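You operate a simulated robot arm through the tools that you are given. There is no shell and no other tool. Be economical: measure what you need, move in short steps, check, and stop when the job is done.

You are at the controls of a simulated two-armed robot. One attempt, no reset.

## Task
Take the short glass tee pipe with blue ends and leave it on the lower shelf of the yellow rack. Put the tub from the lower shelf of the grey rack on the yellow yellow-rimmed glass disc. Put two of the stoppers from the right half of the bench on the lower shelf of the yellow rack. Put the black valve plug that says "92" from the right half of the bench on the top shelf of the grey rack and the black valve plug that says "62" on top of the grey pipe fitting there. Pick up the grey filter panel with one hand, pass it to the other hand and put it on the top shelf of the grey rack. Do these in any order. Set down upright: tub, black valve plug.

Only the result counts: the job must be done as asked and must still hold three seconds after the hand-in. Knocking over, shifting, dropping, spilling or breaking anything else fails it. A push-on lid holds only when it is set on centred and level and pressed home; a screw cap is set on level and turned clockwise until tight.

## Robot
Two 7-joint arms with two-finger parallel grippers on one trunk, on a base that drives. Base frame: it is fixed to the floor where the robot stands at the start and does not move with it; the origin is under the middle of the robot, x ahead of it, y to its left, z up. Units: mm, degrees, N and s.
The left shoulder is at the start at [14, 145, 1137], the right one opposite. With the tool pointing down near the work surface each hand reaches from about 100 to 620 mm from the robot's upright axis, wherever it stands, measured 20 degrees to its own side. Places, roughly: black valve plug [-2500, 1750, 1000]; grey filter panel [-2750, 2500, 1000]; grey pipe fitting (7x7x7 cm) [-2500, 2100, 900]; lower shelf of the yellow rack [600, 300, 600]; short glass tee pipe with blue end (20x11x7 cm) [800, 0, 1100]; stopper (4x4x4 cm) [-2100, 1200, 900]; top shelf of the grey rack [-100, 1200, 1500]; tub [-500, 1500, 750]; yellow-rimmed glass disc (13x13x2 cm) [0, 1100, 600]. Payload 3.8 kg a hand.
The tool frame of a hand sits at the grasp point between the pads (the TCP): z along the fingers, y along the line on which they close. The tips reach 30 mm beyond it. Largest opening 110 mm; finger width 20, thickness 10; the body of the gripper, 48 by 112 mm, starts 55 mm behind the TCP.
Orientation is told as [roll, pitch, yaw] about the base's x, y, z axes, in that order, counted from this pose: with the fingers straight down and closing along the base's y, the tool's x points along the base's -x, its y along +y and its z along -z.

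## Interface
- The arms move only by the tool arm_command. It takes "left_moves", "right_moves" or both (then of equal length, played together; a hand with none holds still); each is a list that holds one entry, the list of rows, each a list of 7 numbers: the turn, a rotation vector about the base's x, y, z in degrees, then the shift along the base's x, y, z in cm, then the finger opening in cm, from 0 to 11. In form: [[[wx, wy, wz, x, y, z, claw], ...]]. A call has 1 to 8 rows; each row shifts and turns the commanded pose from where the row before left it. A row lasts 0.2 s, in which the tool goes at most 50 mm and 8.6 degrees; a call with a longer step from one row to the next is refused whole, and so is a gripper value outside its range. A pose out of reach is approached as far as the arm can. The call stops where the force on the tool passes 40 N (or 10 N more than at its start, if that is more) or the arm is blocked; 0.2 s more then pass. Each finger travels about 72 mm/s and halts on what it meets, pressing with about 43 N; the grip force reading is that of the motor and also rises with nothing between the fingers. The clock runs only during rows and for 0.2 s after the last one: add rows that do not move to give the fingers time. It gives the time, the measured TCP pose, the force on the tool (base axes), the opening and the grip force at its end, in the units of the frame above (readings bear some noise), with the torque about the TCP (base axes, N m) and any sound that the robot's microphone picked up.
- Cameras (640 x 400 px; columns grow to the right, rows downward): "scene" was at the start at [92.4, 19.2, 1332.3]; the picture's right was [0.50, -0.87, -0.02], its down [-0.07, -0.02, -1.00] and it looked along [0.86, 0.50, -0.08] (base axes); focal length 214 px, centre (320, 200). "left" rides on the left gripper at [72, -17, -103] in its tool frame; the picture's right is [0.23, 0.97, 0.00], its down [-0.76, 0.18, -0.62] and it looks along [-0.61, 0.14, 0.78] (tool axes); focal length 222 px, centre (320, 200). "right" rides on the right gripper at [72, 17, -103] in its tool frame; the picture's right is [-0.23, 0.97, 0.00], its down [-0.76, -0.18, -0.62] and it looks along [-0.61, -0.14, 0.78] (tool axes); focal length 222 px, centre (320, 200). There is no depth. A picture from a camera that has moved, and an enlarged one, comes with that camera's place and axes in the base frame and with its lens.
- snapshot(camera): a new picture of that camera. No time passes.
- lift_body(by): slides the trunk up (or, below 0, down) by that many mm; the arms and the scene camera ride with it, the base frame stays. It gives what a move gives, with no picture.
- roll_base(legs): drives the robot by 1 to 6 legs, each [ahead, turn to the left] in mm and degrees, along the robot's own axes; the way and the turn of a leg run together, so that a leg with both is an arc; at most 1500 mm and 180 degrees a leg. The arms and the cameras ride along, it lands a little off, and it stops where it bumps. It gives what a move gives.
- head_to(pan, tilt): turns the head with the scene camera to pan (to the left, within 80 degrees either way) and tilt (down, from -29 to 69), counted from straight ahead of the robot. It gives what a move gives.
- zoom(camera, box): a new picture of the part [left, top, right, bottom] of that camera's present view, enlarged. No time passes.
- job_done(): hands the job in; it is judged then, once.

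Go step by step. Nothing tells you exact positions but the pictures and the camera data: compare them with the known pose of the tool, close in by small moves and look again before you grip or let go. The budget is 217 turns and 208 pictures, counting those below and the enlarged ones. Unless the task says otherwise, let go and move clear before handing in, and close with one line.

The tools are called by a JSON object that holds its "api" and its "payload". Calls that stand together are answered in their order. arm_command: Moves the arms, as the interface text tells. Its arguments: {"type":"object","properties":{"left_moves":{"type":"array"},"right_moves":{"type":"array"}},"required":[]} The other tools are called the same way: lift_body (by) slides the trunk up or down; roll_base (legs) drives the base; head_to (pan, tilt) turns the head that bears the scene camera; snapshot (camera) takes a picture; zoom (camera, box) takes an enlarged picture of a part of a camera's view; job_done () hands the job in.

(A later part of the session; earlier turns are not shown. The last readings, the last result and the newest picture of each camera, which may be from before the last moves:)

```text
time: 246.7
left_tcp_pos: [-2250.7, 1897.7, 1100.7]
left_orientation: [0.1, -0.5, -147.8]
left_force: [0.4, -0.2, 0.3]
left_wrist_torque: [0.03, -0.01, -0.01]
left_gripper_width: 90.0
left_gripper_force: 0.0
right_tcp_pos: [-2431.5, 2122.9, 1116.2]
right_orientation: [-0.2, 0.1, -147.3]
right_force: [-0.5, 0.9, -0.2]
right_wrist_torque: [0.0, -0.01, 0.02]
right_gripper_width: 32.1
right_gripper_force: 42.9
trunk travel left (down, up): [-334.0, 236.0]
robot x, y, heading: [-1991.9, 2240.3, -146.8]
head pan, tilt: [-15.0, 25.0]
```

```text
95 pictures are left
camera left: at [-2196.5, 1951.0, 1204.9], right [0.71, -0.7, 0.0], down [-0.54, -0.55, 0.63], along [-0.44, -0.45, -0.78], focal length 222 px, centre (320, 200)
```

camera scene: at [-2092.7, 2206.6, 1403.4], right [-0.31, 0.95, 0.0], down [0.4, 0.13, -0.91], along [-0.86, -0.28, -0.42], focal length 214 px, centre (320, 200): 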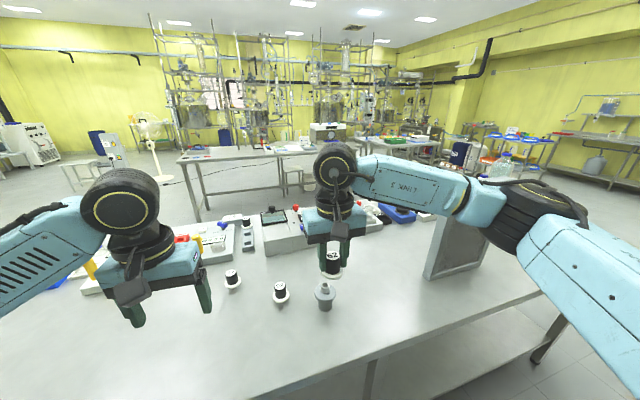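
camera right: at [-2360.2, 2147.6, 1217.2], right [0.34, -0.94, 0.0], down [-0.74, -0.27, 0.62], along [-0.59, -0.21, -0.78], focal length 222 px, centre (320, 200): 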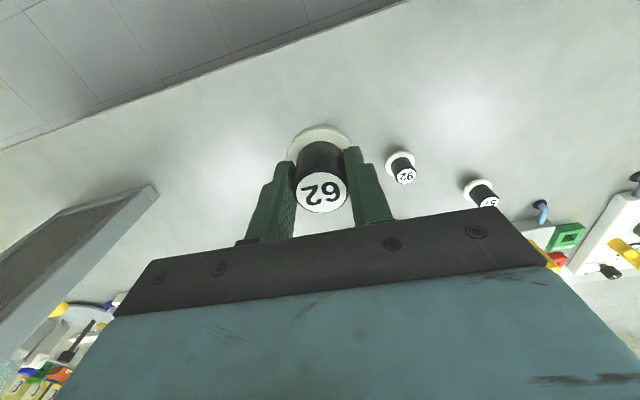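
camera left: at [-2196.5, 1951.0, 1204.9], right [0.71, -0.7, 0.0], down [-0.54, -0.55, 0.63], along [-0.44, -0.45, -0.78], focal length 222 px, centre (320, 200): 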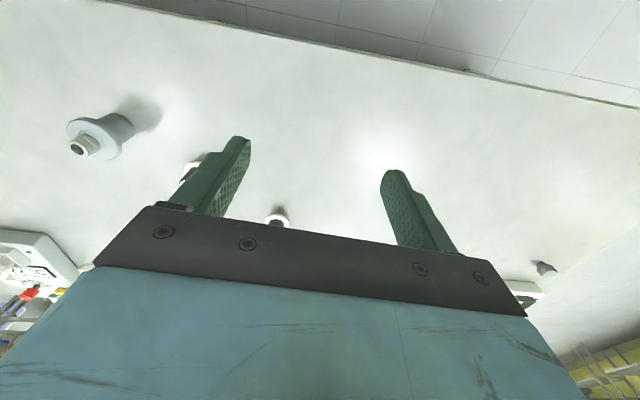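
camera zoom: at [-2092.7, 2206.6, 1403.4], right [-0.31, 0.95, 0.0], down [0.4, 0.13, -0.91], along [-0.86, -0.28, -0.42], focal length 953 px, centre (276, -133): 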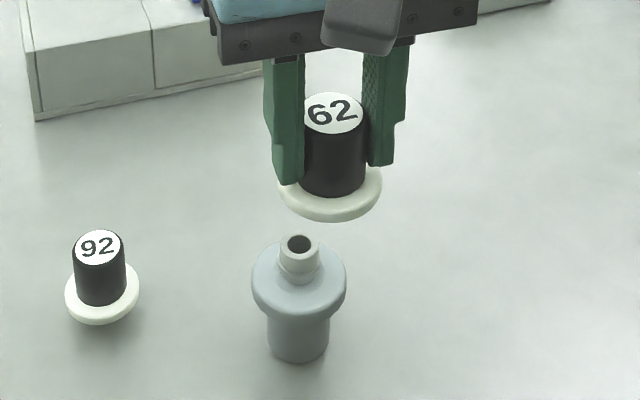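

Triangulated: the fitting's hole is at (-2523.5, 2082, 930), and the plug axis is about 3 mm ahead of the TCP. I'll carry the plug over the hole and turn the left hand so its camera can watch from the side.

{"api": "arm_command", "payload": {"right_moves": [[[0, 0, 0, -3, -1.3, -2, 2.5], [0, 0, 0, -3, -1.3, -2.5, 2.5], [0, 0, 0, -3, -1.3, -2.5, 2.5], [0, 0, 0, 0, 0, -2, 2.5]]], "left_moves": [[[0, 0, -8, 0, 0.5, 0, 9], [0, 0, -8, 0, 0.5, 0, 9], [0, 0, -8, 0, 0.5, 0, 9], [0, 0, -8, 0, 0.5, 0, 9]]]}}

{"api": "zoom", "payload": {"camera": "scene", "box": [270, 220, 390, 310]}}

{"api": "snapshot", "payload": {"camera": "left"}}

```text
time: 247.7
left_tcp_pos: [-2252.0, 1919.0, 1100.9]
left_orientation: [0.1, -0.5, -179.8]
left_force: [0.0, 0.7, 1.0]
left_wrist_torque: [0.01, -0.02, 0.02]
left_gripper_width: 90.1
left_gripper_force: 0.1
right_tcp_pos: [-2520.3, 2082.8, 1024.9]
right_orientation: [-0.2, 0.1, -147.1]
right_force: [1.2, 0.8, -0.3]
right_wrist_torque: [-0.03, 0.01, 0.0]
right_gripper_width: 32.1
right_gripper_force: 42.7
trunk travel left (down, up): [-334.0, 236.0]
robot x, y, heading: [-1986.7, 2245.0, -147.0]
head pan, tilt: [-15.0, 25.0]
```

```text
4.44 times, centred on (330, 265) of scene
camera zoom: at [-2092.7, 2207.3, 1403.5], right [-0.31, 0.95, 0.0], down [0.4, 0.13, -0.91], along [-0.86, -0.28, -0.42], focal length 953 px, centre (276, -89)
```

zoom: 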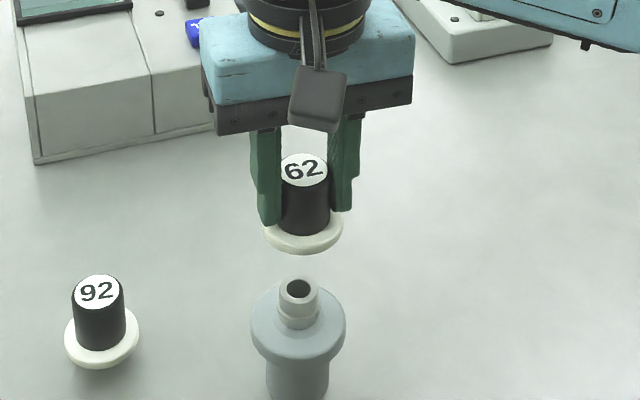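

```text
93 pictures are left
camera left: at [-2176.4, 1935.3, 1204.7], right [0.23, -0.97, 0.0], down [-0.76, -0.18, 0.63], along [-0.61, -0.14, -0.78], focal length 222 px, centre (320, 200)
```

left: 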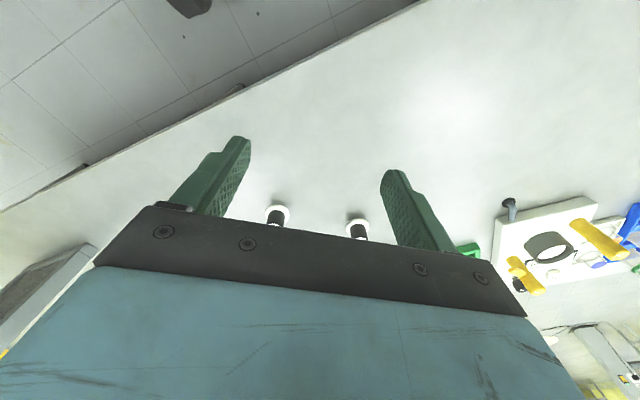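

The side view is now blocked by the gripper itself, so I'll turn the left hand part way back.

{"api": "arm_command", "payload": {"left_moves": [[[0, 0, 8, 0, 0, 0, 9], [0, 0, 8, 0, 0, 0, 9], [0, 0, 8, 0, 0, 0, 9]]]}}

{"api": "snapshot", "payload": {"camera": "left"}}

```text
time: 248.5
left_tcp_pos: [-2250.3, 1918.1, 1100.7]
left_orientation: [0.1, -0.4, -155.6]
left_force: [-0.1, 0.4, -0.3]
left_wrist_torque: [0.02, -0.02, 0.0]
left_gripper_width: 90.1
left_gripper_force: 0.0
right_tcp_pos: [-2521.1, 2083.7, 1025.7]
right_orientation: [-0.3, 0.1, -147.2]
right_force: [0.3, 0.0, -0.9]
right_wrist_torque: [-0.01, -0.03, -0.02]
right_gripper_width: 32.0
right_gripper_force: 43.4
trunk travel left (down, up): [-334.0, 236.0]
robot x, y, heading: [-1986.0, 2246.0, -147.3]
head pan, tilt: [-15.0, 25.0]
```

```text
92 pictures are left
camera left: at [-2189.9, 1963.2, 1204.9], right [0.61, -0.79, 0.0], down [-0.62, -0.47, 0.63], along [-0.5, -0.38, -0.78], focal length 222 px, centre (320, 200)
```

left: 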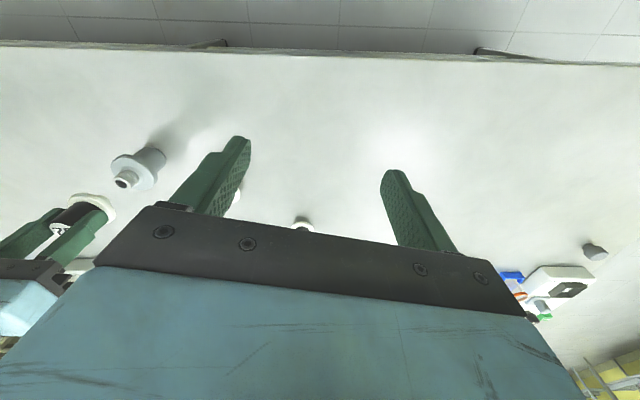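

Now both the plug's flange and the hole are in view. Zooming in.

{"api": "zoom", "payload": {"camera": "left", "box": [20, 130, 180, 240]}}

```text
3.64 times, centred on (100, 185) of left
camera zoom: at [-2189.9, 1963.2, 1204.9], right [0.61, -0.79, 0.0], down [-0.62, -0.47, 0.63], along [-0.5, -0.38, -0.78], focal length 808 px, centre (1120, 254)
```

zoom: 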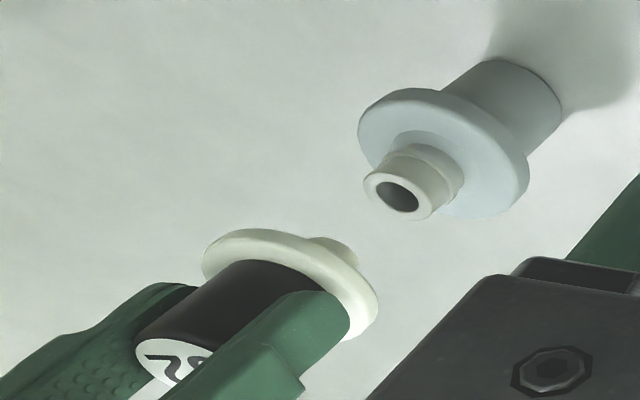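

Two views agree that the plug needs about a 2 mm shift to be centred. I'll correct and lower to about 10 mm above the hole.

{"api": "arm_command", "payload": {"right_moves": [[[0, 0, 0, 0.2, -0.17, -1, 2.5], [0, 0, 0, 0, 0, -1.4, 2.5]]]}}

{"api": "zoom", "payload": {"camera": "left", "box": [60, 130, 180, 220]}}

{"api": "zoom", "payload": {"camera": "scene", "box": [280, 230, 370, 310]}}

```text
time: 249.1
left_tcp_pos: [-2251.0, 1917.1, 1102.3]
left_orientation: [0.1, -0.5, -155.7]
left_force: [0.3, 0.6, 1.1]
left_wrist_torque: [-0.01, 0.01, -0.02]
left_gripper_width: 90.2
left_gripper_force: 0.0
right_tcp_pos: [-2519.1, 2081.8, 1002.7]
right_orientation: [-0.2, 0.2, -147.1]
right_force: [0.3, -0.9, -1.0]
right_wrist_torque: [-0.01, 0.0, -0.02]
right_gripper_width: 32.5
right_gripper_force: 43.2
trunk travel left (down, up): [-334.0, 236.0]
robot x, y, heading: [-1988.3, 2241.9, -146.7]
head pan, tilt: [-15.0, 25.0]
```

```text
4.44 times, centred on (120, 175) of left
camera zoom: at [-2190.0, 1963.0, 1204.9], right [0.61, -0.79, 0.0], down [-0.62, -0.47, 0.63], along [-0.5, -0.38, -0.78], focal length 987 px, centre (1209, 311)
```

zoom: 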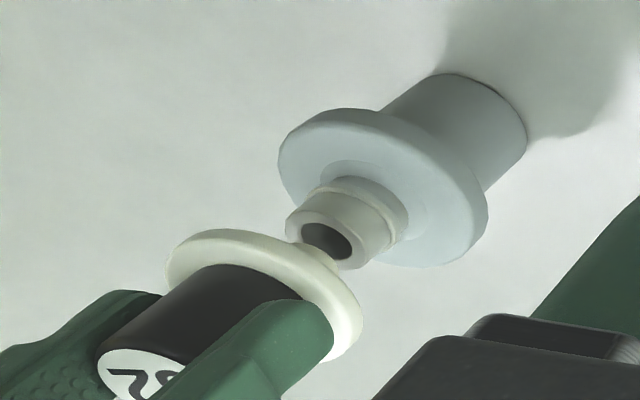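

```text
5.00 times, centred on (325, 270) of scene
camera zoom: at [-2093.0, 2206.8, 1403.4], right [-0.31, 0.95, 0.0], down [0.4, 0.13, -0.91], along [-0.86, -0.28, -0.42], focal length 1072 px, centre (295, -150)
```

zoom: 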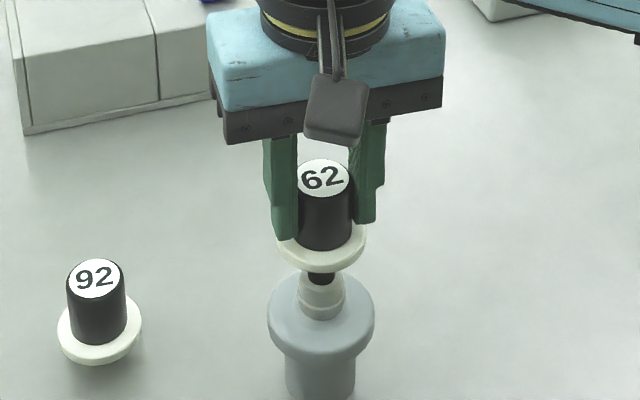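

The axes line up in both views. Lowering gently in small steps with force watch.

{"api": "arm_command", "payload": {"right_moves": [[[0, 0, 0, 0, 0, -0.5, 2.5], [0, 0, 0, 0, 0, -0.4, 2.5]]]}}

{"api": "arm_command", "payload": {"right_moves": [[[0, 0, 0, 0, 0, -0.3, 2.5], [0, 0, 0, 0, 0, -0.2, 2.5]]]}}

{"api": "zoom", "payload": {"camera": "left", "box": [60, 130, 180, 220]}}

{"api": "zoom", "payload": {"camera": "scene", "box": [280, 230, 370, 310]}}

```text
time: 249.7
left_tcp_pos: [-2250.9, 1917.1, 1102.1]
left_orientation: [0.1, -0.5, -155.7]
left_force: [0.0, 0.6, -0.2]
left_wrist_torque: [0.02, 0.03, 0.01]
left_gripper_width: 90.2
left_gripper_force: 0.0
right_tcp_pos: [-2518.6, 2081.0, 992.7]
right_orientation: [-0.2, 0.1, -147.2]
right_force: [-0.6, 0.0, -1.3]
right_wrist_torque: [0.02, -0.01, 0.02]
right_gripper_width: 32.0
right_gripper_force: 42.8
trunk travel left (down, up): [-334.0, 236.0]
robot x, y, heading: [-1987.0, 2241.3, -146.9]
head pan, tilt: [-15.0, 25.0]
```

```text
time: 250.3
left_tcp_pos: [-2251.0, 1916.7, 1102.1]
left_orientation: [0.0, -0.4, -155.8]
left_force: [-0.3, 0.3, 0.1]
left_wrist_torque: [0.0, 0.01, -0.01]
left_gripper_width: 90.1
left_gripper_force: 0.1
right_tcp_pos: [-2519.3, 2082.4, 988.6]
right_orientation: [-0.2, 0.1, -147.1]
right_force: [-0.1, 0.2, -0.7]
right_wrist_torque: [-0.01, 0.01, -0.01]
right_gripper_width: 32.2
right_gripper_force: 43.1
trunk travel left (down, up): [-334.0, 236.0]
robot x, y, heading: [-1984.4, 2246.2, -147.1]
head pan, tilt: [-15.0, 25.0]
```

```text
4.44 times, centred on (120, 175) of left
camera zoom: at [-2189.8, 1963.1, 1204.9], right [0.61, -0.79, 0.0], down [-0.62, -0.47, 0.63], along [-0.5, -0.38, -0.78], focal length 987 px, centre (1209, 311)
```

zoom: 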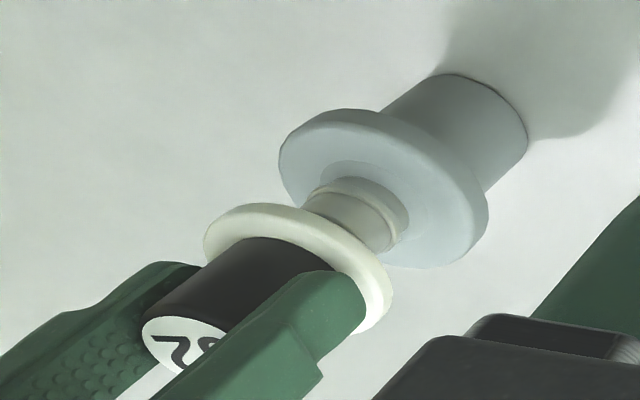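

```text
5.00 times, centred on (325, 270) of scene
camera zoom: at [-2092.8, 2206.8, 1403.4], right [-0.31, 0.95, 0.0], down [0.4, 0.13, -0.91], along [-0.86, -0.28, -0.42], focal length 1072 px, centre (295, -150)
```

zoom: 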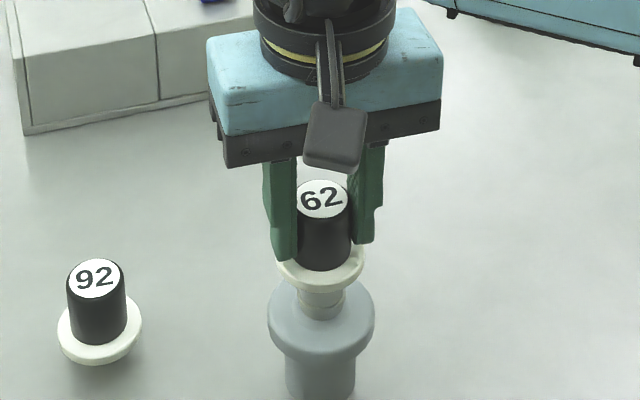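

The stem seems to be entering the hole without force, so I'll continue down.

{"api": "arm_command", "payload": {"right_moves": [[[0, 0, 0, 0, 0, -0.3, 2.5], [0, 0, 0, 0, 0, -0.3, 2.5]]]}}

{"api": "arm_command", "payload": {"right_moves": [[[0, 0, 0, 0, 0, -0.2, 2.5], [0, 0, 0, 0, 0, -0.2, 2.5]]]}}

```text
time: 250.9
left_tcp_pos: [-2250.0, 1916.9, 1100.3]
left_orientation: [0.0, -0.4, -155.7]
left_force: [0.5, -0.4, 0.2]
left_wrist_torque: [-0.01, 0.03, 0.0]
left_gripper_width: 90.0
left_gripper_force: 0.0
right_tcp_pos: [-2519.7, 2082.6, 982.7]
right_orientation: [-0.1, 0.1, -147.3]
right_force: [-0.3, -0.6, -0.7]
right_wrist_torque: [-0.02, 0.01, 0.0]
right_gripper_width: 32.2
right_gripper_force: 43.0
trunk travel left (down, up): [-334.0, 236.0]
robot x, y, heading: [-1986.4, 2240.5, -147.1]
head pan, tilt: [-15.0, 25.0]
```

```text
time: 251.5
left_tcp_pos: [-2250.4, 1917.1, 1100.7]
left_orientation: [0.1, -0.4, -155.7]
left_force: [0.4, 0.2, -0.6]
left_wrist_torque: [0.01, -0.03, -0.02]
left_gripper_width: 89.9
left_gripper_force: 0.0
right_tcp_pos: [-2518.8, 2081.6, 977.1]
right_orientation: [-0.1, 0.2, -147.2]
right_force: [-0.3, 0.5, -0.7]
right_wrist_torque: [0.01, 0.01, -0.02]
right_gripper_width: 32.1
right_gripper_force: 42.9
trunk travel left (down, up): [-334.0, 236.0]
robot x, y, heading: [-1986.6, 2246.0, -147.1]
head pan, tilt: [-15.0, 25.0]
```

{"api": "zoom", "payload": {"camera": "left", "box": [60, 130, 180, 220]}}

{"api": "zoom", "payload": {"camera": "scene", "box": [280, 230, 370, 310]}}

```text
4.44 times, centred on (120, 175) of left
camera zoom: at [-2189.9, 1963.0, 1204.9], right [0.61, -0.79, 0.0], down [-0.62, -0.47, 0.63], along [-0.5, -0.38, -0.78], focal length 987 px, centre (1209, 311)
```

zoom: 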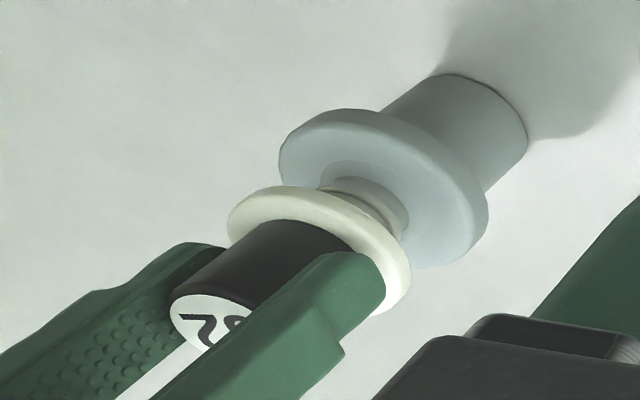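

```text
5.00 times, centred on (325, 270) of scene
camera zoom: at [-2092.8, 2206.8, 1403.4], right [-0.31, 0.95, 0.0], down [0.4, 0.13, -0.91], along [-0.86, -0.28, -0.42], focal length 1072 px, centre (295, -150)
```

zoom: 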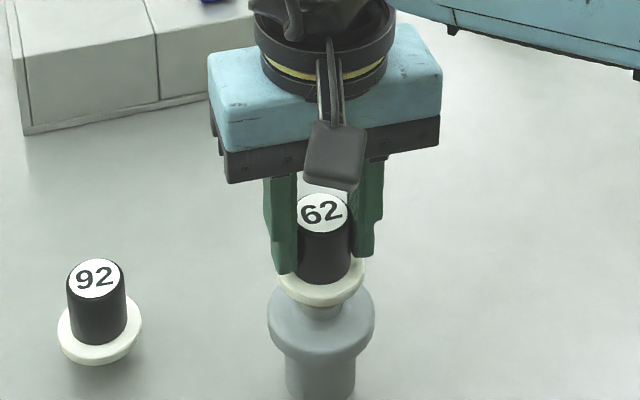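

The stem is inside, so I'll go on until the flange seats.

{"api": "arm_command", "payload": {"right_moves": [[[0, 0, 0, 0, 0, -0.2, 2.5], [0, 0, 0, 0, 0, -0.2, 2.5]]]}}

{"api": "arm_command", "payload": {"right_moves": [[[0, 0, 0, 0, 0, -0.2, 2.5], [0, 0, 0, 0, 0, -0.2, 2.5]]]}}

```text
time: 252.1
left_tcp_pos: [-2249.8, 1918.0, 1100.5]
left_orientation: [0.1, -0.5, -155.6]
left_force: [0.2, 0.1, 0.6]
left_wrist_torque: [0.04, -0.02, -0.01]
left_gripper_width: 89.8
left_gripper_force: 0.1
right_tcp_pos: [-2517.9, 2081.6, 974.2]
right_orientation: [-0.2, 0.2, -147.2]
right_force: [1.0, 0.3, -0.2]
right_wrist_torque: [0.03, -0.02, -0.02]
right_gripper_width: 32.2
right_gripper_force: 43.1
trunk travel left (down, up): [-334.0, 236.0]
robot x, y, heading: [-1987.4, 2247.5, -147.0]
head pan, tilt: [-15.0, 25.0]
```

```text
time: 252.7
left_tcp_pos: [-2249.3, 1917.6, 1101.5]
left_orientation: [0.1, -0.4, -155.7]
left_force: [0.3, 0.5, 0.9]
left_wrist_torque: [0.02, 0.01, -0.03]
left_gripper_width: 89.8
left_gripper_force: 0.0
right_tcp_pos: [-2518.9, 2081.6, 972.6]
right_orientation: [-0.2, -0.1, -147.2]
right_force: [-0.5, 2.9, 11.9]
right_wrist_torque: [0.1, 0.02, -0.01]
right_gripper_width: 32.3
right_gripper_force: 43.2
trunk travel left (down, up): [-334.0, 236.0]
robot x, y, heading: [-1990.1, 2245.6, -146.9]
head pan, tilt: [-15.0, 25.0]
```

The flange has seated at about 12 N. I'll ease off, release and rise.

{"api": "arm_command", "payload": {"right_moves": [[[0, 0, 0, 0, 0, 0.15, 3], [0, 0, 0, 0, 0, 0, 4.5], [0, 0, 0, 0, 0, 0, 6.5], [0, 0, 0, 0, 0, 0, 6.5], [0, 0, 0, 0, 0, 2, 6.5], [0, 0, 0, 0, 0, 3, 6.5], [0, 0, 0, 0, 0, 3, 6.5]]]}}

{"api": "zoom", "payload": {"camera": "left", "box": [60, 120, 200, 220]}}

{"api": "zoom", "payload": {"camera": "scene", "box": [260, 220, 390, 310]}}

```text
time: 254.3
left_tcp_pos: [-2250.4, 1917.1, 1101.0]
left_orientation: [0.1, -0.5, -155.8]
left_force: [0.1, -0.7, -0.4]
left_wrist_torque: [0.01, 0.04, -0.02]
left_gripper_width: 90.1
left_gripper_force: 0.1
right_tcp_pos: [-2518.2, 2081.5, 1051.1]
right_orientation: [-0.2, 0.0, -147.1]
right_force: [0.0, -0.4, -0.1]
right_wrist_torque: [0.01, -0.03, -0.02]
right_gripper_width: 65.0
right_gripper_force: 0.1
trunk travel left (down, up): [-334.0, 236.0]
robot x, y, heading: [-1990.9, 2243.3, -146.8]
head pan, tilt: [-15.0, 25.0]
```

```text
4.00 times, centred on (130, 170) of left
camera zoom: at [-2189.6, 1963.1, 1205.0], right [0.61, -0.79, 0.0], down [-0.62, -0.47, 0.63], along [-0.5, -0.38, -0.78], focal length 888 px, centre (1080, 320)
```

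zoom: 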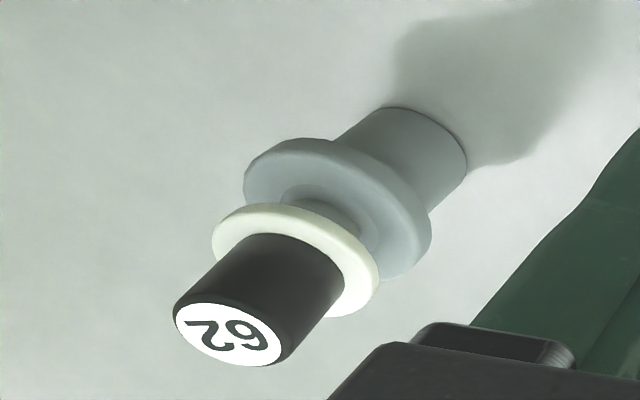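

```text
4.44 times, centred on (325, 265) of scene
camera zoom: at [-2092.5, 2206.8, 1403.5], right [-0.31, 0.95, 0.0], down [0.4, 0.13, -0.91], along [-0.86, -0.28, -0.42], focal length 953 px, centre (298, -89)
```

zoom: 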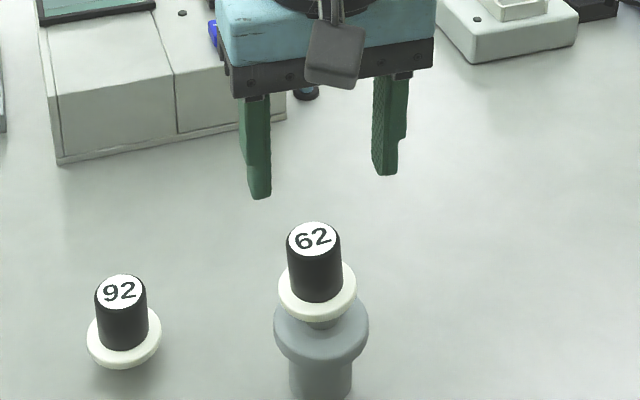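

Plug "62" is seated squarely on the fitting. Next the panel: I'll raise and draw in the right hand, then look at it.

{"api": "arm_command", "payload": {"right_moves": [[[0, 0, 0, 0, 0, 3, 8], [0, 0, 0, 2.5, 1.6, 2, 8], [0, 0, 0, 2.5, 1.6, 0, 8], [0, 0, 0, 2.5, 1.6, 0, 8], [0, 0, 0, 2.5, 1.6, 0, 8], [0, 0, 0, 2.5, 1.6, 0, 8]]]}}

{"api": "roll_base", "payload": {"legs": [[-120, 0]]}}

{"api": "head_to", "payload": {"pan": -40, "tilt": 20}}

{"api": "snapshot", "payload": {"camera": "scene"}}

```text
time: 255.7
left_tcp_pos: [-2250.5, 1917.5, 1101.6]
left_orientation: [0.1, -0.5, -155.8]
left_force: [-0.3, 0.2, 0.5]
left_wrist_torque: [0.0, 0.01, 0.02]
left_gripper_width: 89.9
left_gripper_force: 0.0
right_tcp_pos: [-2393.1, 2161.5, 1101.7]
right_orientation: [-0.2, 0.0, -147.3]
right_force: [-0.7, 0.9, -1.3]
right_wrist_torque: [-0.02, 0.0, -0.01]
right_gripper_width: 79.8
right_gripper_force: 0.1
trunk travel left (down, up): [-334.0, 236.0]
robot x, y, heading: [-1988.8, 2243.6, -147.0]
head pan, tilt: [-15.0, 25.0]
```

```text
time: 256.9
left_tcp_pos: [-2148.9, 1983.1, 1102.7]
left_orientation: [0.1, -0.6, -155.7]
left_force: [0.3, 0.4, 0.1]
left_wrist_torque: [-0.01, 0.02, -0.03]
left_gripper_width: 90.1
left_gripper_force: 0.0
right_tcp_pos: [-2291.2, 2227.3, 1101.7]
right_orientation: [-0.2, -0.1, -147.2]
right_force: [-0.8, 0.8, 0.0]
right_wrist_torque: [0.01, 0.04, -0.03]
right_gripper_width: 80.1
right_gripper_force: 0.0
trunk travel left (down, up): [-334.0, 236.0]
robot x, y, heading: [-1882.7, 2309.6, -147.0]
head pan, tilt: [-15.0, 25.0]
```

```text
time: 257.8
left_tcp_pos: [-2151.3, 1981.7, 1100.8]
left_orientation: [0.1, -0.5, -155.7]
left_force: [-0.5, -0.2, -0.5]
left_wrist_torque: [0.05, -0.01, 0.01]
left_gripper_width: 89.9
left_gripper_force: 0.0
right_tcp_pos: [-2293.2, 2227.0, 1100.5]
right_orientation: [-0.2, 0.1, -147.3]
right_force: [1.2, 0.6, -0.4]
right_wrist_torque: [0.01, 0.02, -0.01]
right_gripper_width: 80.2
right_gripper_force: 0.0
trunk travel left (down, up): [-334.0, 236.0]
robot x, y, heading: [-1889.4, 2310.6, -147.1]
head pan, tilt: [-40.0, 20.0]
```

```text
82 pictures are left
camera scene: at [-1997.0, 2311.8, 1411.5], right [0.12, 0.99, 0.0], down [0.34, -0.04, -0.94], along [-0.93, 0.11, -0.34], focal length 214 px, centre (320, 200)
```

scene: 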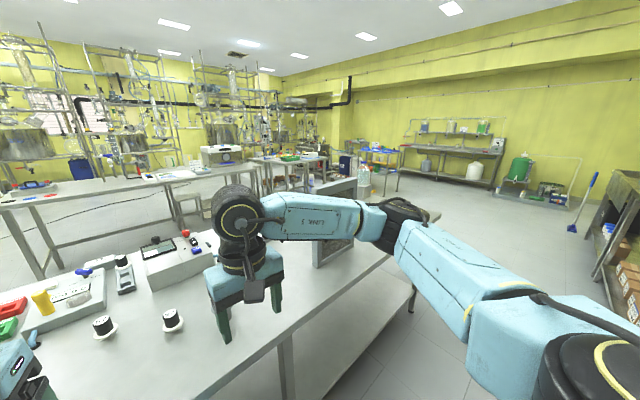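

The panel stands on the bench beyond the fitting, about 285 mm wide and 240 mm tall. I'll raise the trunk so the hands clear it, and move to face it squarely from the aisle.

{"api": "lift_body", "payload": {"by": 230}}

{"api": "roll_base", "payload": {"legs": [[0, -89.8], [657, 0], [0, 89.8]]}}

{"api": "head_to", "payload": {"pan": 0, "tilt": 35}}

{"api": "snapshot", "payload": {"camera": "scene"}}

```text
time: 260.2
left_tcp_pos: [-2149.7, 1981.7, 1330.4]
left_orientation: [0.1, -0.6, -155.7]
left_force: [0.6, -0.8, -0.1]
left_wrist_torque: [-0.04, -0.02, 0.02]
left_gripper_width: 90.1
left_gripper_force: 0.0
right_tcp_pos: [-2292.9, 2227.2, 1331.5]
right_orientation: [-0.2, 0.1, -147.2]
right_force: [0.7, 0.0, 0.5]
right_wrist_torque: [-0.01, -0.03, -0.01]
right_gripper_width: 80.0
right_gripper_force: 0.0
trunk travel left (down, up): [-564.0, 6.0]
robot x, y, heading: [-1887.8, 2308.6, -147.1]
head pan, tilt: [-40.0, 20.0]
```

```text
time: 271.5
left_tcp_pos: [-2504.0, 2526.5, 1331.1]
left_orientation: [0.1, -0.5, -154.6]
left_force: [0.5, 0.4, -0.3]
left_wrist_torque: [0.0, -0.03, -0.01]
left_gripper_width: 89.9
left_gripper_force: 0.1
right_tcp_pos: [-2651.6, 2768.6, 1331.7]
right_orientation: [-0.2, 0.0, -146.1]
right_force: [0.2, 0.5, 0.4]
right_wrist_torque: [-0.02, 0.0, -0.03]
right_gripper_width: 80.0
right_gripper_force: 0.1
trunk travel left (down, up): [-564.0, 6.0]
robot x, y, heading: [-2251.3, 2858.6, -145.9]
head pan, tilt: [-40.0, 20.0]
```

```text
time: 272.6
left_tcp_pos: [-2504.0, 2525.4, 1330.3]
left_orientation: [0.1, -0.5, -154.6]
left_force: [0.0, 0.3, 0.0]
left_wrist_torque: [0.01, 0.0, 0.01]
left_gripper_width: 89.8
left_gripper_force: 0.1
right_tcp_pos: [-2651.9, 2769.1, 1331.5]
right_orientation: [-0.2, 0.0, -146.1]
right_force: [-0.8, 0.6, -0.1]
right_wrist_torque: [0.01, 0.0, 0.0]
right_gripper_width: 80.3
right_gripper_force: 0.1
trunk travel left (down, up): [-564.0, 6.0]
robot x, y, heading: [-2245.5, 2859.5, -146.0]
head pan, tilt: [0.0, 35.0]
```

```text
81 pictures are left
camera scene: at [-2337.6, 2799.7, 1617.7], right [-0.56, 0.83, 0.0], down [0.48, 0.32, -0.82], along [-0.68, -0.46, -0.57], focal length 214 px, centre (320, 200)
```

scene: 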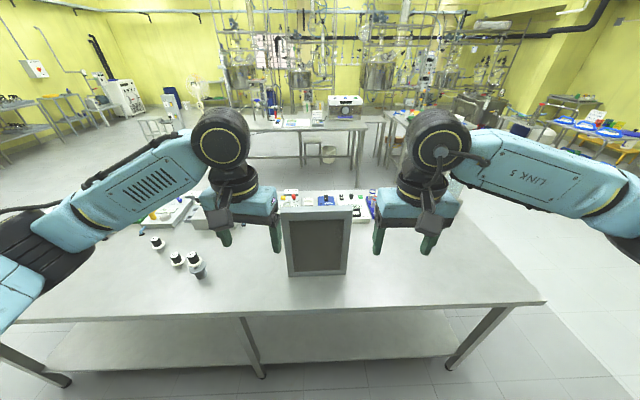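

The panel is about 239 wide and 338 tall, with its top at about 1188 and centre near (-2800, 2472), squarely in front of me. The right hand will take the top edge and the left hand will then take over the left side edge. I'm turning both hands so they close across the panel.

{"api": "arm_command", "payload": {"right_moves": [[[0, 0, 8.5, 0, 0, 0, 8], [0, 0, 8.5, 0, 0, 0, 8], [0, 0, 8.5, 0, 0, 0, 8], [0, 0, 8.5, 0, 0, 0, 8], [0, 0, 8.5, 0, 0, 0, 8], [0, 0, 8.5, 0, 0, 0, 8], [0, 0, 8.5, 0, 0, 0, 8], [0, 0, 8.5, 0, 0, 0, 8]]], "left_moves": [[[0, 0, -8.5, 0.7, -1, 0, 8], [0, 0, -8.5, 0.7, -1, 0, 8], [0, 0, -8.5, 0.7, -1, 0, 8], [0, 0, -8.5, 0.7, -1, 0, 8], [0, 0, -8.5, 0.7, -1, 0, 8], [0, 0, -8.5, 0.7, -1, 0, 8], [0, 0, -8.5, 0.7, -1, 0, 8], [0, 0, -8.5, 0.7, -1, 0, 8]]]}}

{"api": "arm_command", "payload": {"right_moves": [[[0, 0, 8.5, 0, 0, 0, 8], [0, 0, 8.5, 0, 0, 0, 8], [0, 0, 8.5, 0, 0, 0, 8], [0, 0, 1, 0, 0, 0, 8], [-5.2, -4.2, 0, 0, 0, 0, 8], [-5.2, -4.2, 0, 0, 0, 0, 8], [-5.2, -4.2, 0, 0, 0, 0, 8]]], "left_moves": [[[0, 0, -8.5, 0, 0, 0, 8], [5.2, 4.2, 0, 0, 0, 0, 8], [5.2, 4.2, 0, 0, 0, 0, 8], [5.2, 4.2, 0, 0, 0, 0, 8], [5.2, 4.2, 0, 0, 0, 0, 8], [5.2, 4.2, 0, 0, 0, 0, 8], [5.2, 4.2, 0, 0, 0, 0, 8]]]}}

{"api": "snapshot", "payload": {"camera": "scene"}}

```text
time: 274.4
left_tcp_pos: [-2447.0, 2445.8, 1331.5]
left_orientation: [0.1, -0.5, 137.3]
left_force: [-0.2, 0.8, -0.3]
left_wrist_torque: [0.0, -0.01, 0.0]
left_gripper_width: 80.2
left_gripper_force: 0.0
right_tcp_pos: [-2652.0, 2768.4, 1329.8]
right_orientation: [-0.2, 0.1, -78.0]
right_force: [0.4, 0.7, -0.9]
right_wrist_torque: [-0.01, -0.01, -0.02]
right_gripper_width: 79.9
right_gripper_force: 0.1
trunk travel left (down, up): [-564.0, 6.0]
robot x, y, heading: [-2243.3, 2861.3, -146.1]
head pan, tilt: [0.0, 35.0]
```

```text
time: 276.0
left_tcp_pos: [-2447.7, 2446.1, 1329.9]
left_orientation: [0.0, -40.7, 128.8]
left_force: [-0.8, -0.7, -0.1]
left_wrist_torque: [0.01, 0.0, -0.04]
left_gripper_width: 80.0
left_gripper_force: 0.1
right_tcp_pos: [-2651.0, 2767.6, 1330.8]
right_orientation: [-0.2, 0.2, -78.1]
right_force: [0.8, -0.3, -0.3]
right_wrist_torque: [0.0, 0.0, 0.0]
right_gripper_width: 80.2
right_gripper_force: 0.2
right hand out of reach, approached as far as the arm can: row 1, 2, 3, 5, 6, 7
trunk travel left (down, up): [-564.0, 6.0]
robot x, y, heading: [-2245.3, 2855.5, -146.1]
head pan, tilt: [0.0, 35.0]
```

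```text
80 pictures are left
camera scene: at [-2336.9, 2799.4, 1617.7], right [-0.56, 0.83, 0.0], down [0.47, 0.32, -0.82], along [-0.68, -0.46, -0.57], focal length 214 px, centre (320, 200)
```

scene: 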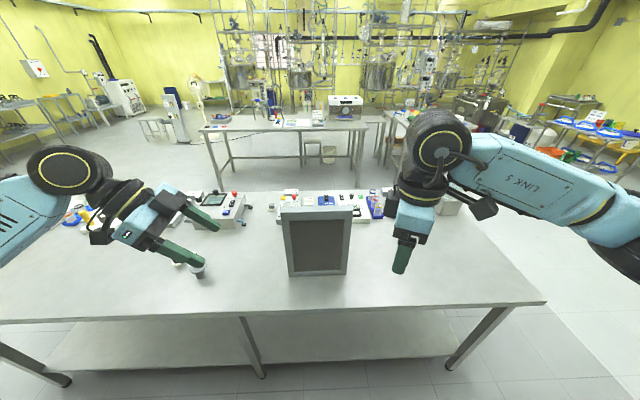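

The right wrist stops at that turn, so I'll swap roles: the left hand lifts the panel first and the right hand takes over. I'm turning the right hand the other way.

{"api": "arm_command", "payload": {"right_moves": [[[5.2, 4.2, 0, 0, 0, 0, 8], [5.2, 4.2, 0, 0, 0, 0, 8], [5.2, 4.2, 0, 0, 0, 0, 8], [0, 0, -8.5, 0, 0, 0, 8], [0, 0, -8.5, 0, 0, 0, 8], [0, 0, -8.5, 0, 0, 0, 8], [0, 0, -8.5, 0, 0, 0, 8], [0, 0, -8.5, 0, 0, 0, 8]]]}}

```text
time: 277.8
left_tcp_pos: [-2449.1, 2445.7, 1331.2]
left_orientation: [0.1, -40.6, 128.9]
left_force: [0.4, -0.3, 0.6]
left_wrist_torque: [0.02, -0.01, 0.04]
left_gripper_width: 80.0
left_gripper_force: 0.0
right_tcp_pos: [-2651.7, 2767.4, 1330.8]
right_orientation: [-9.7, 17.9, -122.3]
right_force: [0.5, 0.8, -0.2]
right_wrist_torque: [-0.01, 0.0, -0.01]
right_gripper_width: 80.0
right_gripper_force: 0.0
trunk travel left (down, up): [-564.0, 6.0]
robot x, y, heading: [-2243.7, 2861.9, -146.1]
head pan, tilt: [0.0, 35.0]
```

{"api": "arm_command", "payload": {"right_moves": [[[-6.67, 0.47, 0, -0.8, 1.2, 0, 8], [-6.67, 0.47, 0, -0.8, 1.2, 0, 8], [-6.67, 0.47, 0, -0.8, 1.2, 0, 8], [0, 0, -8.54, -0.8, 1.2, 0, 8], [0, 0, -8.54, -0.8, 1.2, 0, 8], [0, 0, -8.54, -0.8, 1.2, 0, 8], [0, 0, -8.54, -0.8, 1.2, 0, 8], [0, 0, -8.54, -0.8, 1.2, 0, 8]]]}}

{"api": "arm_command", "payload": {"right_moves": [[[0, 0, -8.54, 0, 0, 0, 8], [0, 0, -8.54, 0, 0, 0, 8], [0, 0, -8.54, 0, 0, 0, 8], [0, 0, -8.54, 0, 0, 0, 8], [0, 0, -8.54, 0, 0, 0, 8], [0, 0, -8.54, 0, 0, 0, 8], [0, 0, -8.54, 0, 0, 0, 8], [0, 0, -8.54, 0, 0, 0, 8]]]}}

{"api": "arm_command", "payload": {"right_moves": [[[-6.26, -4.98, 0, 0, 0, 0, 8], [-6.26, -4.98, 0, 0, 0, 0, 8], [-6.26, -4.98, 0, 0, 0, 0, 8], [-6.26, -4.98, 0, 0, 0, 0, 8], [-6.26, -4.98, 0, 0, 0, 0, 8], [-6.26, -4.98, 0, 0, 0, 0, 8], [-6.26, -4.98, 0, 0, 0, 0, 8], [-6.26, -4.98, 0, 0, 0, 0, 8]]]}}

{"api": "snapshot", "payload": {"camera": "scene"}}

```text
time: 279.6
left_tcp_pos: [-2449.7, 2446.6, 1330.3]
left_orientation: [0.0, -40.5, 129.0]
left_force: [-0.7, -0.6, 0.1]
left_wrist_torque: [-0.03, 0.01, 0.01]
left_gripper_width: 80.2
left_gripper_force: 0.0
right_tcp_pos: [-2716.0, 2864.1, 1332.4]
right_orientation: [-0.3, -0.1, -163.5]
right_force: [0.1, -0.1, -0.2]
right_wrist_torque: [0.0, 0.01, 0.03]
right_gripper_width: 80.0
right_gripper_force: 0.1
trunk travel left (down, up): [-564.0, 6.0]
robot x, y, heading: [-2247.1, 2856.6, -146.1]
head pan, tilt: [0.0, 35.0]
```

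```text
time: 281.4
left_tcp_pos: [-2449.3, 2446.6, 1331.0]
left_orientation: [0.0, -40.5, 128.9]
left_force: [0.4, -0.1, 0.1]
left_wrist_torque: [0.01, 0.02, 0.01]
left_gripper_width: 79.9
left_gripper_force: 0.0
right_tcp_pos: [-2714.9, 2865.2, 1331.5]
right_orientation: [-0.4, 0.0, 128.1]
right_force: [0.1, 0.2, 0.7]
right_wrist_torque: [0.0, -0.02, -0.02]
right_gripper_width: 80.1
right_gripper_force: 0.2
trunk travel left (down, up): [-564.0, 6.0]
robot x, y, heading: [-2247.0, 2858.0, -145.8]
head pan, tilt: [0.0, 35.0]
```

```text
time: 283.2
left_tcp_pos: [-2447.3, 2448.4, 1329.1]
left_orientation: [0.0, -40.6, 129.0]
left_force: [-0.1, 0.0, -0.5]
left_wrist_torque: [0.02, -0.01, -0.01]
left_gripper_width: 80.1
left_gripper_force: 0.0
right_tcp_pos: [-2716.2, 2864.2, 1331.6]
right_orientation: [-0.6, 64.2, 128.2]
right_force: [-0.1, -0.3, -0.8]
right_wrist_torque: [0.0, -0.05, -0.01]
right_gripper_width: 80.1
right_gripper_force: 0.0
trunk travel left (down, up): [-564.0, 6.0]
robot x, y, heading: [-2247.1, 2860.6, -146.4]
head pan, tilt: [0.0, 35.0]
```

```text
79 pictures are left
camera scene: at [-2337.7, 2800.0, 1617.7], right [-0.56, 0.83, 0.0], down [0.48, 0.32, -0.82], along [-0.68, -0.46, -0.57], focal length 214 px, centre (320, 200)
```

scene: 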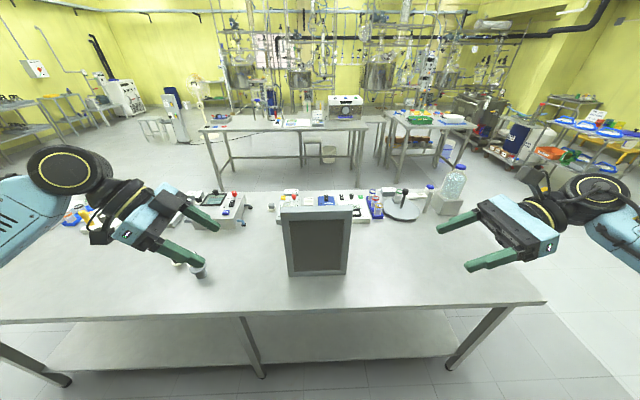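

Both hands are in the wanted poses. I'll zoom on the panel for exact edges and thickness.

{"api": "zoom", "payload": {"camera": "scene", "box": [260, 190, 380, 290]}}

```text
4.00 times, centred on (320, 240) of scene
camera zoom: at [-2337.7, 2800.0, 1617.7], right [-0.56, 0.83, 0.0], down [0.48, 0.32, -0.82], along [-0.68, -0.46, -0.57], focal length 858 px, centre (320, 40)
```

zoom: 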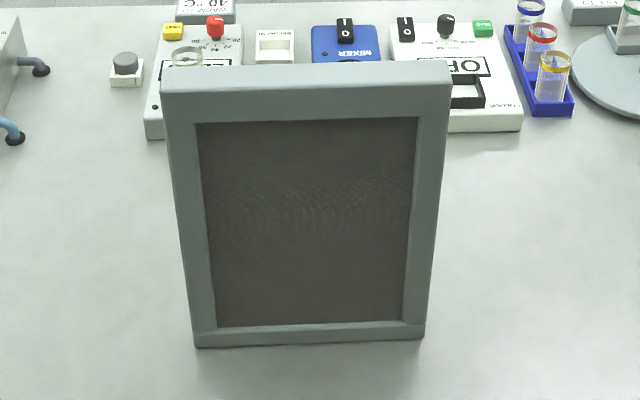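

The panel is about 37 mm thick, with its top centre at (-2798, 2474, 1188). Driving in 130 mm, then the left hand goes over the top edge.

{"api": "roll_base", "payload": {"legs": [[130, 0]]}}

{"api": "arm_command", "payload": {"left_moves": [[[0, 0, 0, -3.6, 1.1, 0, 8], [0, 0, 0, -3.6, 1.1, 0, 8], [0, 0, 0, -3.6, 1.1, -0.5, 8], [0, 0, 0, -3.6, 1.1, -1, 8], [0, 0, 0, -3.6, 1.1, -1.5, 8], [0, 0, 0, -3.6, 1.1, -2, 8]]]}}

{"api": "snapshot", "payload": {"camera": "scene"}}

{"api": "snapshot", "payload": {"camera": "left"}}

```text
time: 284.5
left_tcp_pos: [-2554.7, 2376.2, 1331.0]
left_orientation: [0.1, -40.6, 128.8]
left_force: [-0.1, -0.2, -0.2]
left_wrist_torque: [-0.01, -0.02, 0.02]
left_gripper_width: 79.8
left_gripper_force: 0.0
right_tcp_pos: [-2821.2, 2792.1, 1332.0]
right_orientation: [-0.6, 64.0, 128.1]
right_force: [0.0, 0.9, -1.0]
right_wrist_torque: [0.01, 0.0, 0.0]
right_gripper_width: 79.8
right_gripper_force: 0.1
trunk travel left (down, up): [-564.0, 6.0]
robot x, y, heading: [-2352.5, 2787.0, -146.1]
head pan, tilt: [0.0, 35.0]
```

```text
time: 285.9
left_tcp_pos: [-2773.1, 2442.2, 1280.4]
left_orientation: [0.0, -40.4, 128.9]
left_force: [-0.4, -0.3, 0.0]
left_wrist_torque: [0.0, -0.01, 0.0]
left_gripper_width: 79.8
left_gripper_force: 0.0
right_tcp_pos: [-2823.5, 2792.4, 1330.9]
right_orientation: [-0.8, 64.1, 128.0]
right_force: [0.6, 0.7, -0.6]
right_wrist_torque: [-0.04, -0.04, 0.01]
right_gripper_width: 80.4
right_gripper_force: 0.0
trunk travel left (down, up): [-564.0, 6.0]
robot x, y, heading: [-2350.5, 2784.5, -146.3]
head pan, tilt: [0.0, 35.0]
```

```text
77 pictures are left
camera scene: at [-2445.4, 2728.8, 1617.6], right [-0.56, 0.83, 0.0], down [0.48, 0.32, -0.82], along [-0.68, -0.46, -0.57], focal length 214 px, centre (320, 200)
```

scene: 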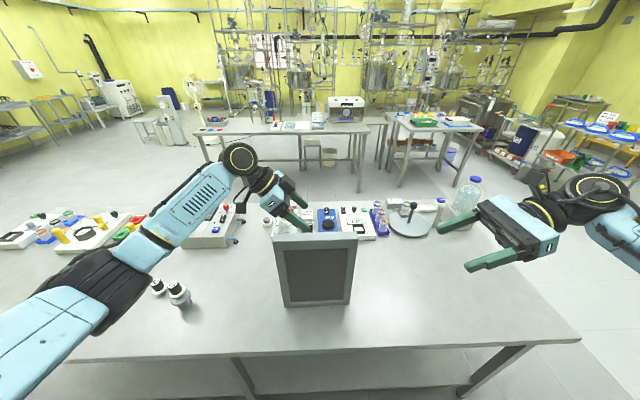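

```text
76 pictures are left
camera left: at [-2682.4, 2357.5, 1313.6], right [-0.65, -0.75, -0.15], down [-0.25, 0.03, 0.97], along [-0.72, 0.67, -0.2], focal length 222 px, centre (320, 200)
```

left: 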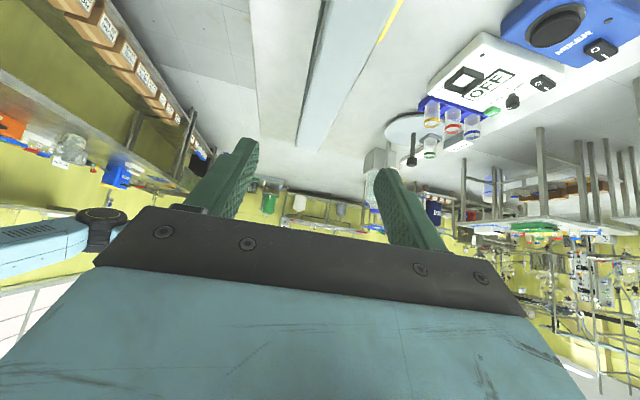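

The left camera shows the panel's top edge centred between the fingers. Descending onto it.

{"api": "arm_command", "payload": {"left_moves": [[[0, 0, 0, -0.1, 0.1, -2.5, 8], [0, 0, 0, -0.1, 0.1, -2.5, 8], [0, 0, 0, -0.1, 0.1, -2, 8]]]}}

{"api": "snapshot", "payload": {"camera": "left"}}

{"api": "zoom", "payload": {"camera": "scene", "box": [230, 160, 390, 280]}}

```text
time: 286.7
left_tcp_pos: [-2774.1, 2443.2, 1211.0]
left_orientation: [0.2, -40.6, 128.7]
left_force: [1.3, -0.5, -0.1]
left_wrist_torque: [-0.02, -0.04, 0.0]
left_gripper_width: 80.3
left_gripper_force: 0.0
right_tcp_pos: [-2821.6, 2792.3, 1330.8]
right_orientation: [-0.7, 64.0, 128.2]
right_force: [-0.4, -0.4, 0.1]
right_wrist_torque: [0.0, -0.01, 0.0]
right_gripper_width: 80.1
right_gripper_force: 0.1
trunk travel left (down, up): [-564.0, 6.0]
robot x, y, heading: [-2352.4, 2788.2, -145.9]
head pan, tilt: [0.0, 35.0]
```

```text
75 pictures are left
camera left: at [-2683.1, 2359.3, 1243.2], right [-0.65, -0.75, -0.15], down [-0.24, 0.02, 0.97], along [-0.72, 0.67, -0.2], focal length 222 px, centre (320, 200)
```

left: 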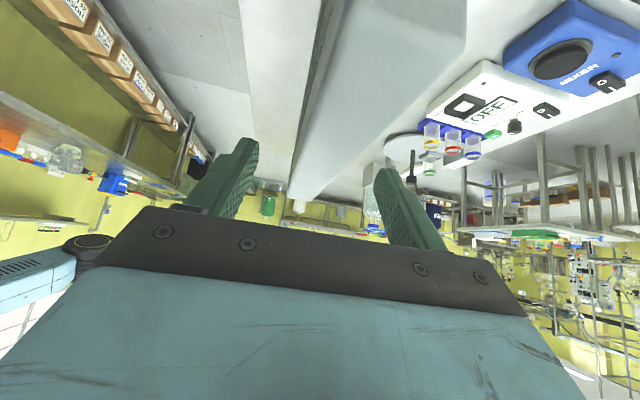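

```text
3.33 times, centred on (310, 220) of scene
camera zoom: at [-2443.6, 2727.9, 1617.7], right [-0.56, 0.83, 0.0], down [0.48, 0.32, -0.82], along [-0.68, -0.46, -0.57], focal length 715 px, centre (353, 133)
```

zoom: 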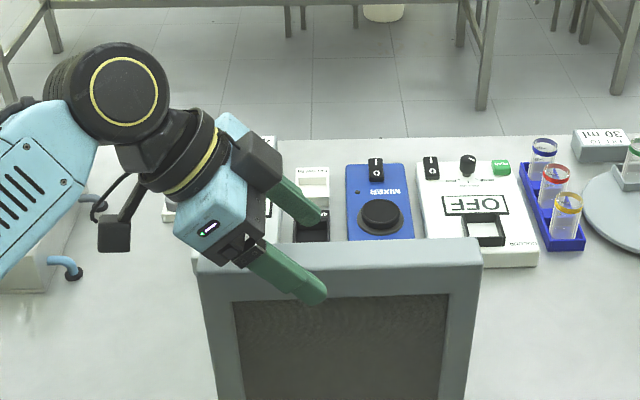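

The fingers straddle the top edge. I'll go down 30 mm more and close.

{"api": "arm_command", "payload": {"left_moves": [[[0, 0, 0, -0.1, 0, -1.5, 8], [0, 0, 0, 0, 0, -1.5, 8], [0, 0, 0, 0, 0, 0, 3], [0, 0, 0, 0, 0, 0, 3], [0, 0, 0, 0, 0, 0, 3], [0, 0, 0, 0, 0, 0, 3]]]}}

{"api": "zoom", "payload": {"camera": "scene", "box": [230, 160, 390, 310]}}

```text
time: 288.1
left_tcp_pos: [-2774.9, 2443.4, 1181.0]
left_orientation: [0.1, -40.6, 128.9]
left_force: [-0.5, -0.4, 0.3]
left_wrist_torque: [0.19, 0.12, 0.02]
left_gripper_width: 33.9
left_gripper_force: 43.1
right_tcp_pos: [-2821.3, 2793.6, 1330.9]
right_orientation: [-0.7, 64.0, 127.9]
right_force: [-1.0, 0.6, -0.6]
right_wrist_torque: [0.0, 0.01, -0.01]
right_gripper_width: 80.2
right_gripper_force: 0.0
trunk travel left (down, up): [-564.0, 6.0]
robot x, y, heading: [-2351.1, 2790.0, -146.1]
head pan, tilt: [0.0, 35.0]
```

```text
2.67 times, centred on (310, 235) of scene
camera zoom: at [-2443.9, 2727.9, 1617.6], right [-0.56, 0.83, 0.0], down [0.48, 0.32, -0.82], along [-0.68, -0.46, -0.57], focal length 572 px, centre (347, 107)
```

zoom: 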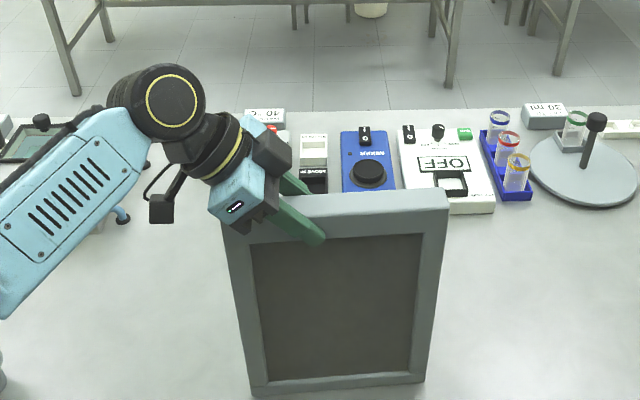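

Gripped at 34 mm. I'll lift a little and read the weight.

{"api": "arm_command", "payload": {"left_moves": [[[0, 0, 0, 0, 0, 1, 3], [0, 0, 0, 0, 0, 1.5, 3], [0, 0, 0, 0, 0, 2, 3], [0, 0, 0, 0, 0, 0, 3]]]}}

{"api": "snapshot", "payload": {"camera": "scene"}}

```text
time: 289.1
left_tcp_pos: [-2774.2, 2443.1, 1225.4]
left_orientation: [0.2, -40.6, 128.9]
left_force: [0.4, 0.3, -3.7]
left_wrist_torque: [-0.07, -0.08, -0.01]
left_gripper_width: 33.8
left_gripper_force: 43.6
right_tcp_pos: [-2822.9, 2791.6, 1330.9]
right_orientation: [-0.7, 64.0, 128.1]
right_force: [0.1, -0.8, 0.6]
right_wrist_torque: [0.0, 0.0, -0.03]
right_gripper_width: 80.1
right_gripper_force: 0.0
trunk travel left (down, up): [-564.0, 6.0]
robot x, y, heading: [-2354.7, 2789.2, -145.8]
head pan, tilt: [0.0, 35.0]
```

```text
72 pictures are left
camera scene: at [-2444.1, 2727.7, 1617.6], right [-0.56, 0.83, 0.0], down [0.48, 0.32, -0.82], along [-0.68, -0.46, -0.57], focal length 214 px, centre (320, 200)
```

scene: 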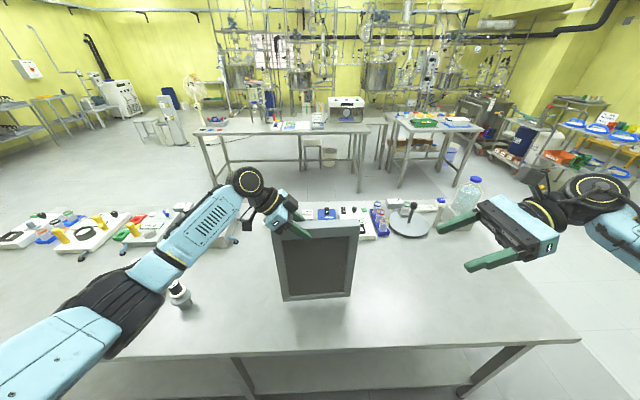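

It weighs about 0.37 kg and hangs straight. I'll raise it 100 mm and draw it a bit nearer, then bring the right hand beside its right edge.

{"api": "arm_command", "payload": {"left_moves": [[[0, 0, 0, 0.6, 0.4, 2, 3], [0, 0, 0, 0.6, 0.4, 2, 3], [0, 0, 0, 0.6, 0.4, 2, 3], [0, 0, 0, 0.6, 0.4, 2, 3], [0, 0, 0, 0.6, 0.4, 2, 3]]], "right_moves": [[[0, 0, 0, 0, -1, -3, 8], [0, 0, 0, 0, -1, -3, 8], [0, 0, 0, 0, -1, -3.3, 8], [0, 0, 0, 0, -1, -3.3, 8], [0, 0, 0, 0, -1, -3.3, 8]]]}}

{"api": "snapshot", "payload": {"camera": "scene"}}

{"api": "snapshot", "payload": {"camera": "right"}}

```text
time: 290.3
left_tcp_pos: [-2743.8, 2464.6, 1325.4]
left_orientation: [0.1, -40.6, 128.9]
left_force: [-0.1, -0.4, -2.8]
left_wrist_torque: [-0.08, -0.07, 0.0]
left_gripper_width: 33.9
left_gripper_force: 43.2
right_tcp_pos: [-2821.6, 2742.9, 1171.3]
right_orientation: [-0.6, 63.9, 128.0]
right_force: [-0.2, -0.9, 0.0]
right_wrist_torque: [0.02, 0.02, 0.02]
right_gripper_width: 79.7
right_gripper_force: 0.1
trunk travel left (down, up): [-564.0, 6.0]
robot x, y, heading: [-2354.6, 2787.8, -146.0]
head pan, tilt: [0.0, 35.0]
```

```text
71 pictures are left
camera scene: at [-2444.0, 2727.5, 1617.6], right [-0.56, 0.83, 0.0], down [0.48, 0.32, -0.82], along [-0.68, -0.46, -0.57], focal length 214 px, centre (320, 200)
```

scene: 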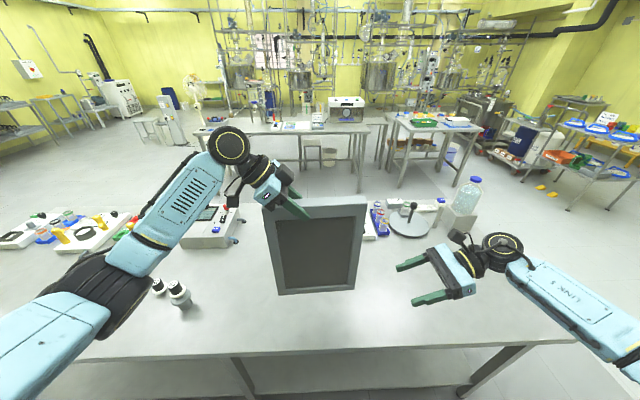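

```text
70 pictures are left
camera right: at [-2873.2, 2778.8, 1280.0], right [-0.82, -0.53, -0.21], down [-0.42, 0.81, -0.41], along [0.39, -0.25, -0.89], focal length 222 px, centre (320, 200)
```

right: 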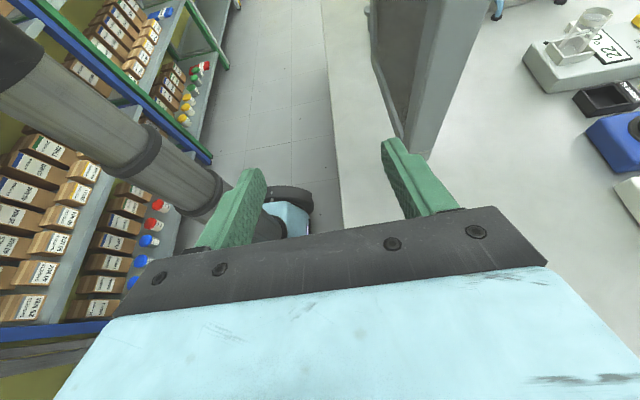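

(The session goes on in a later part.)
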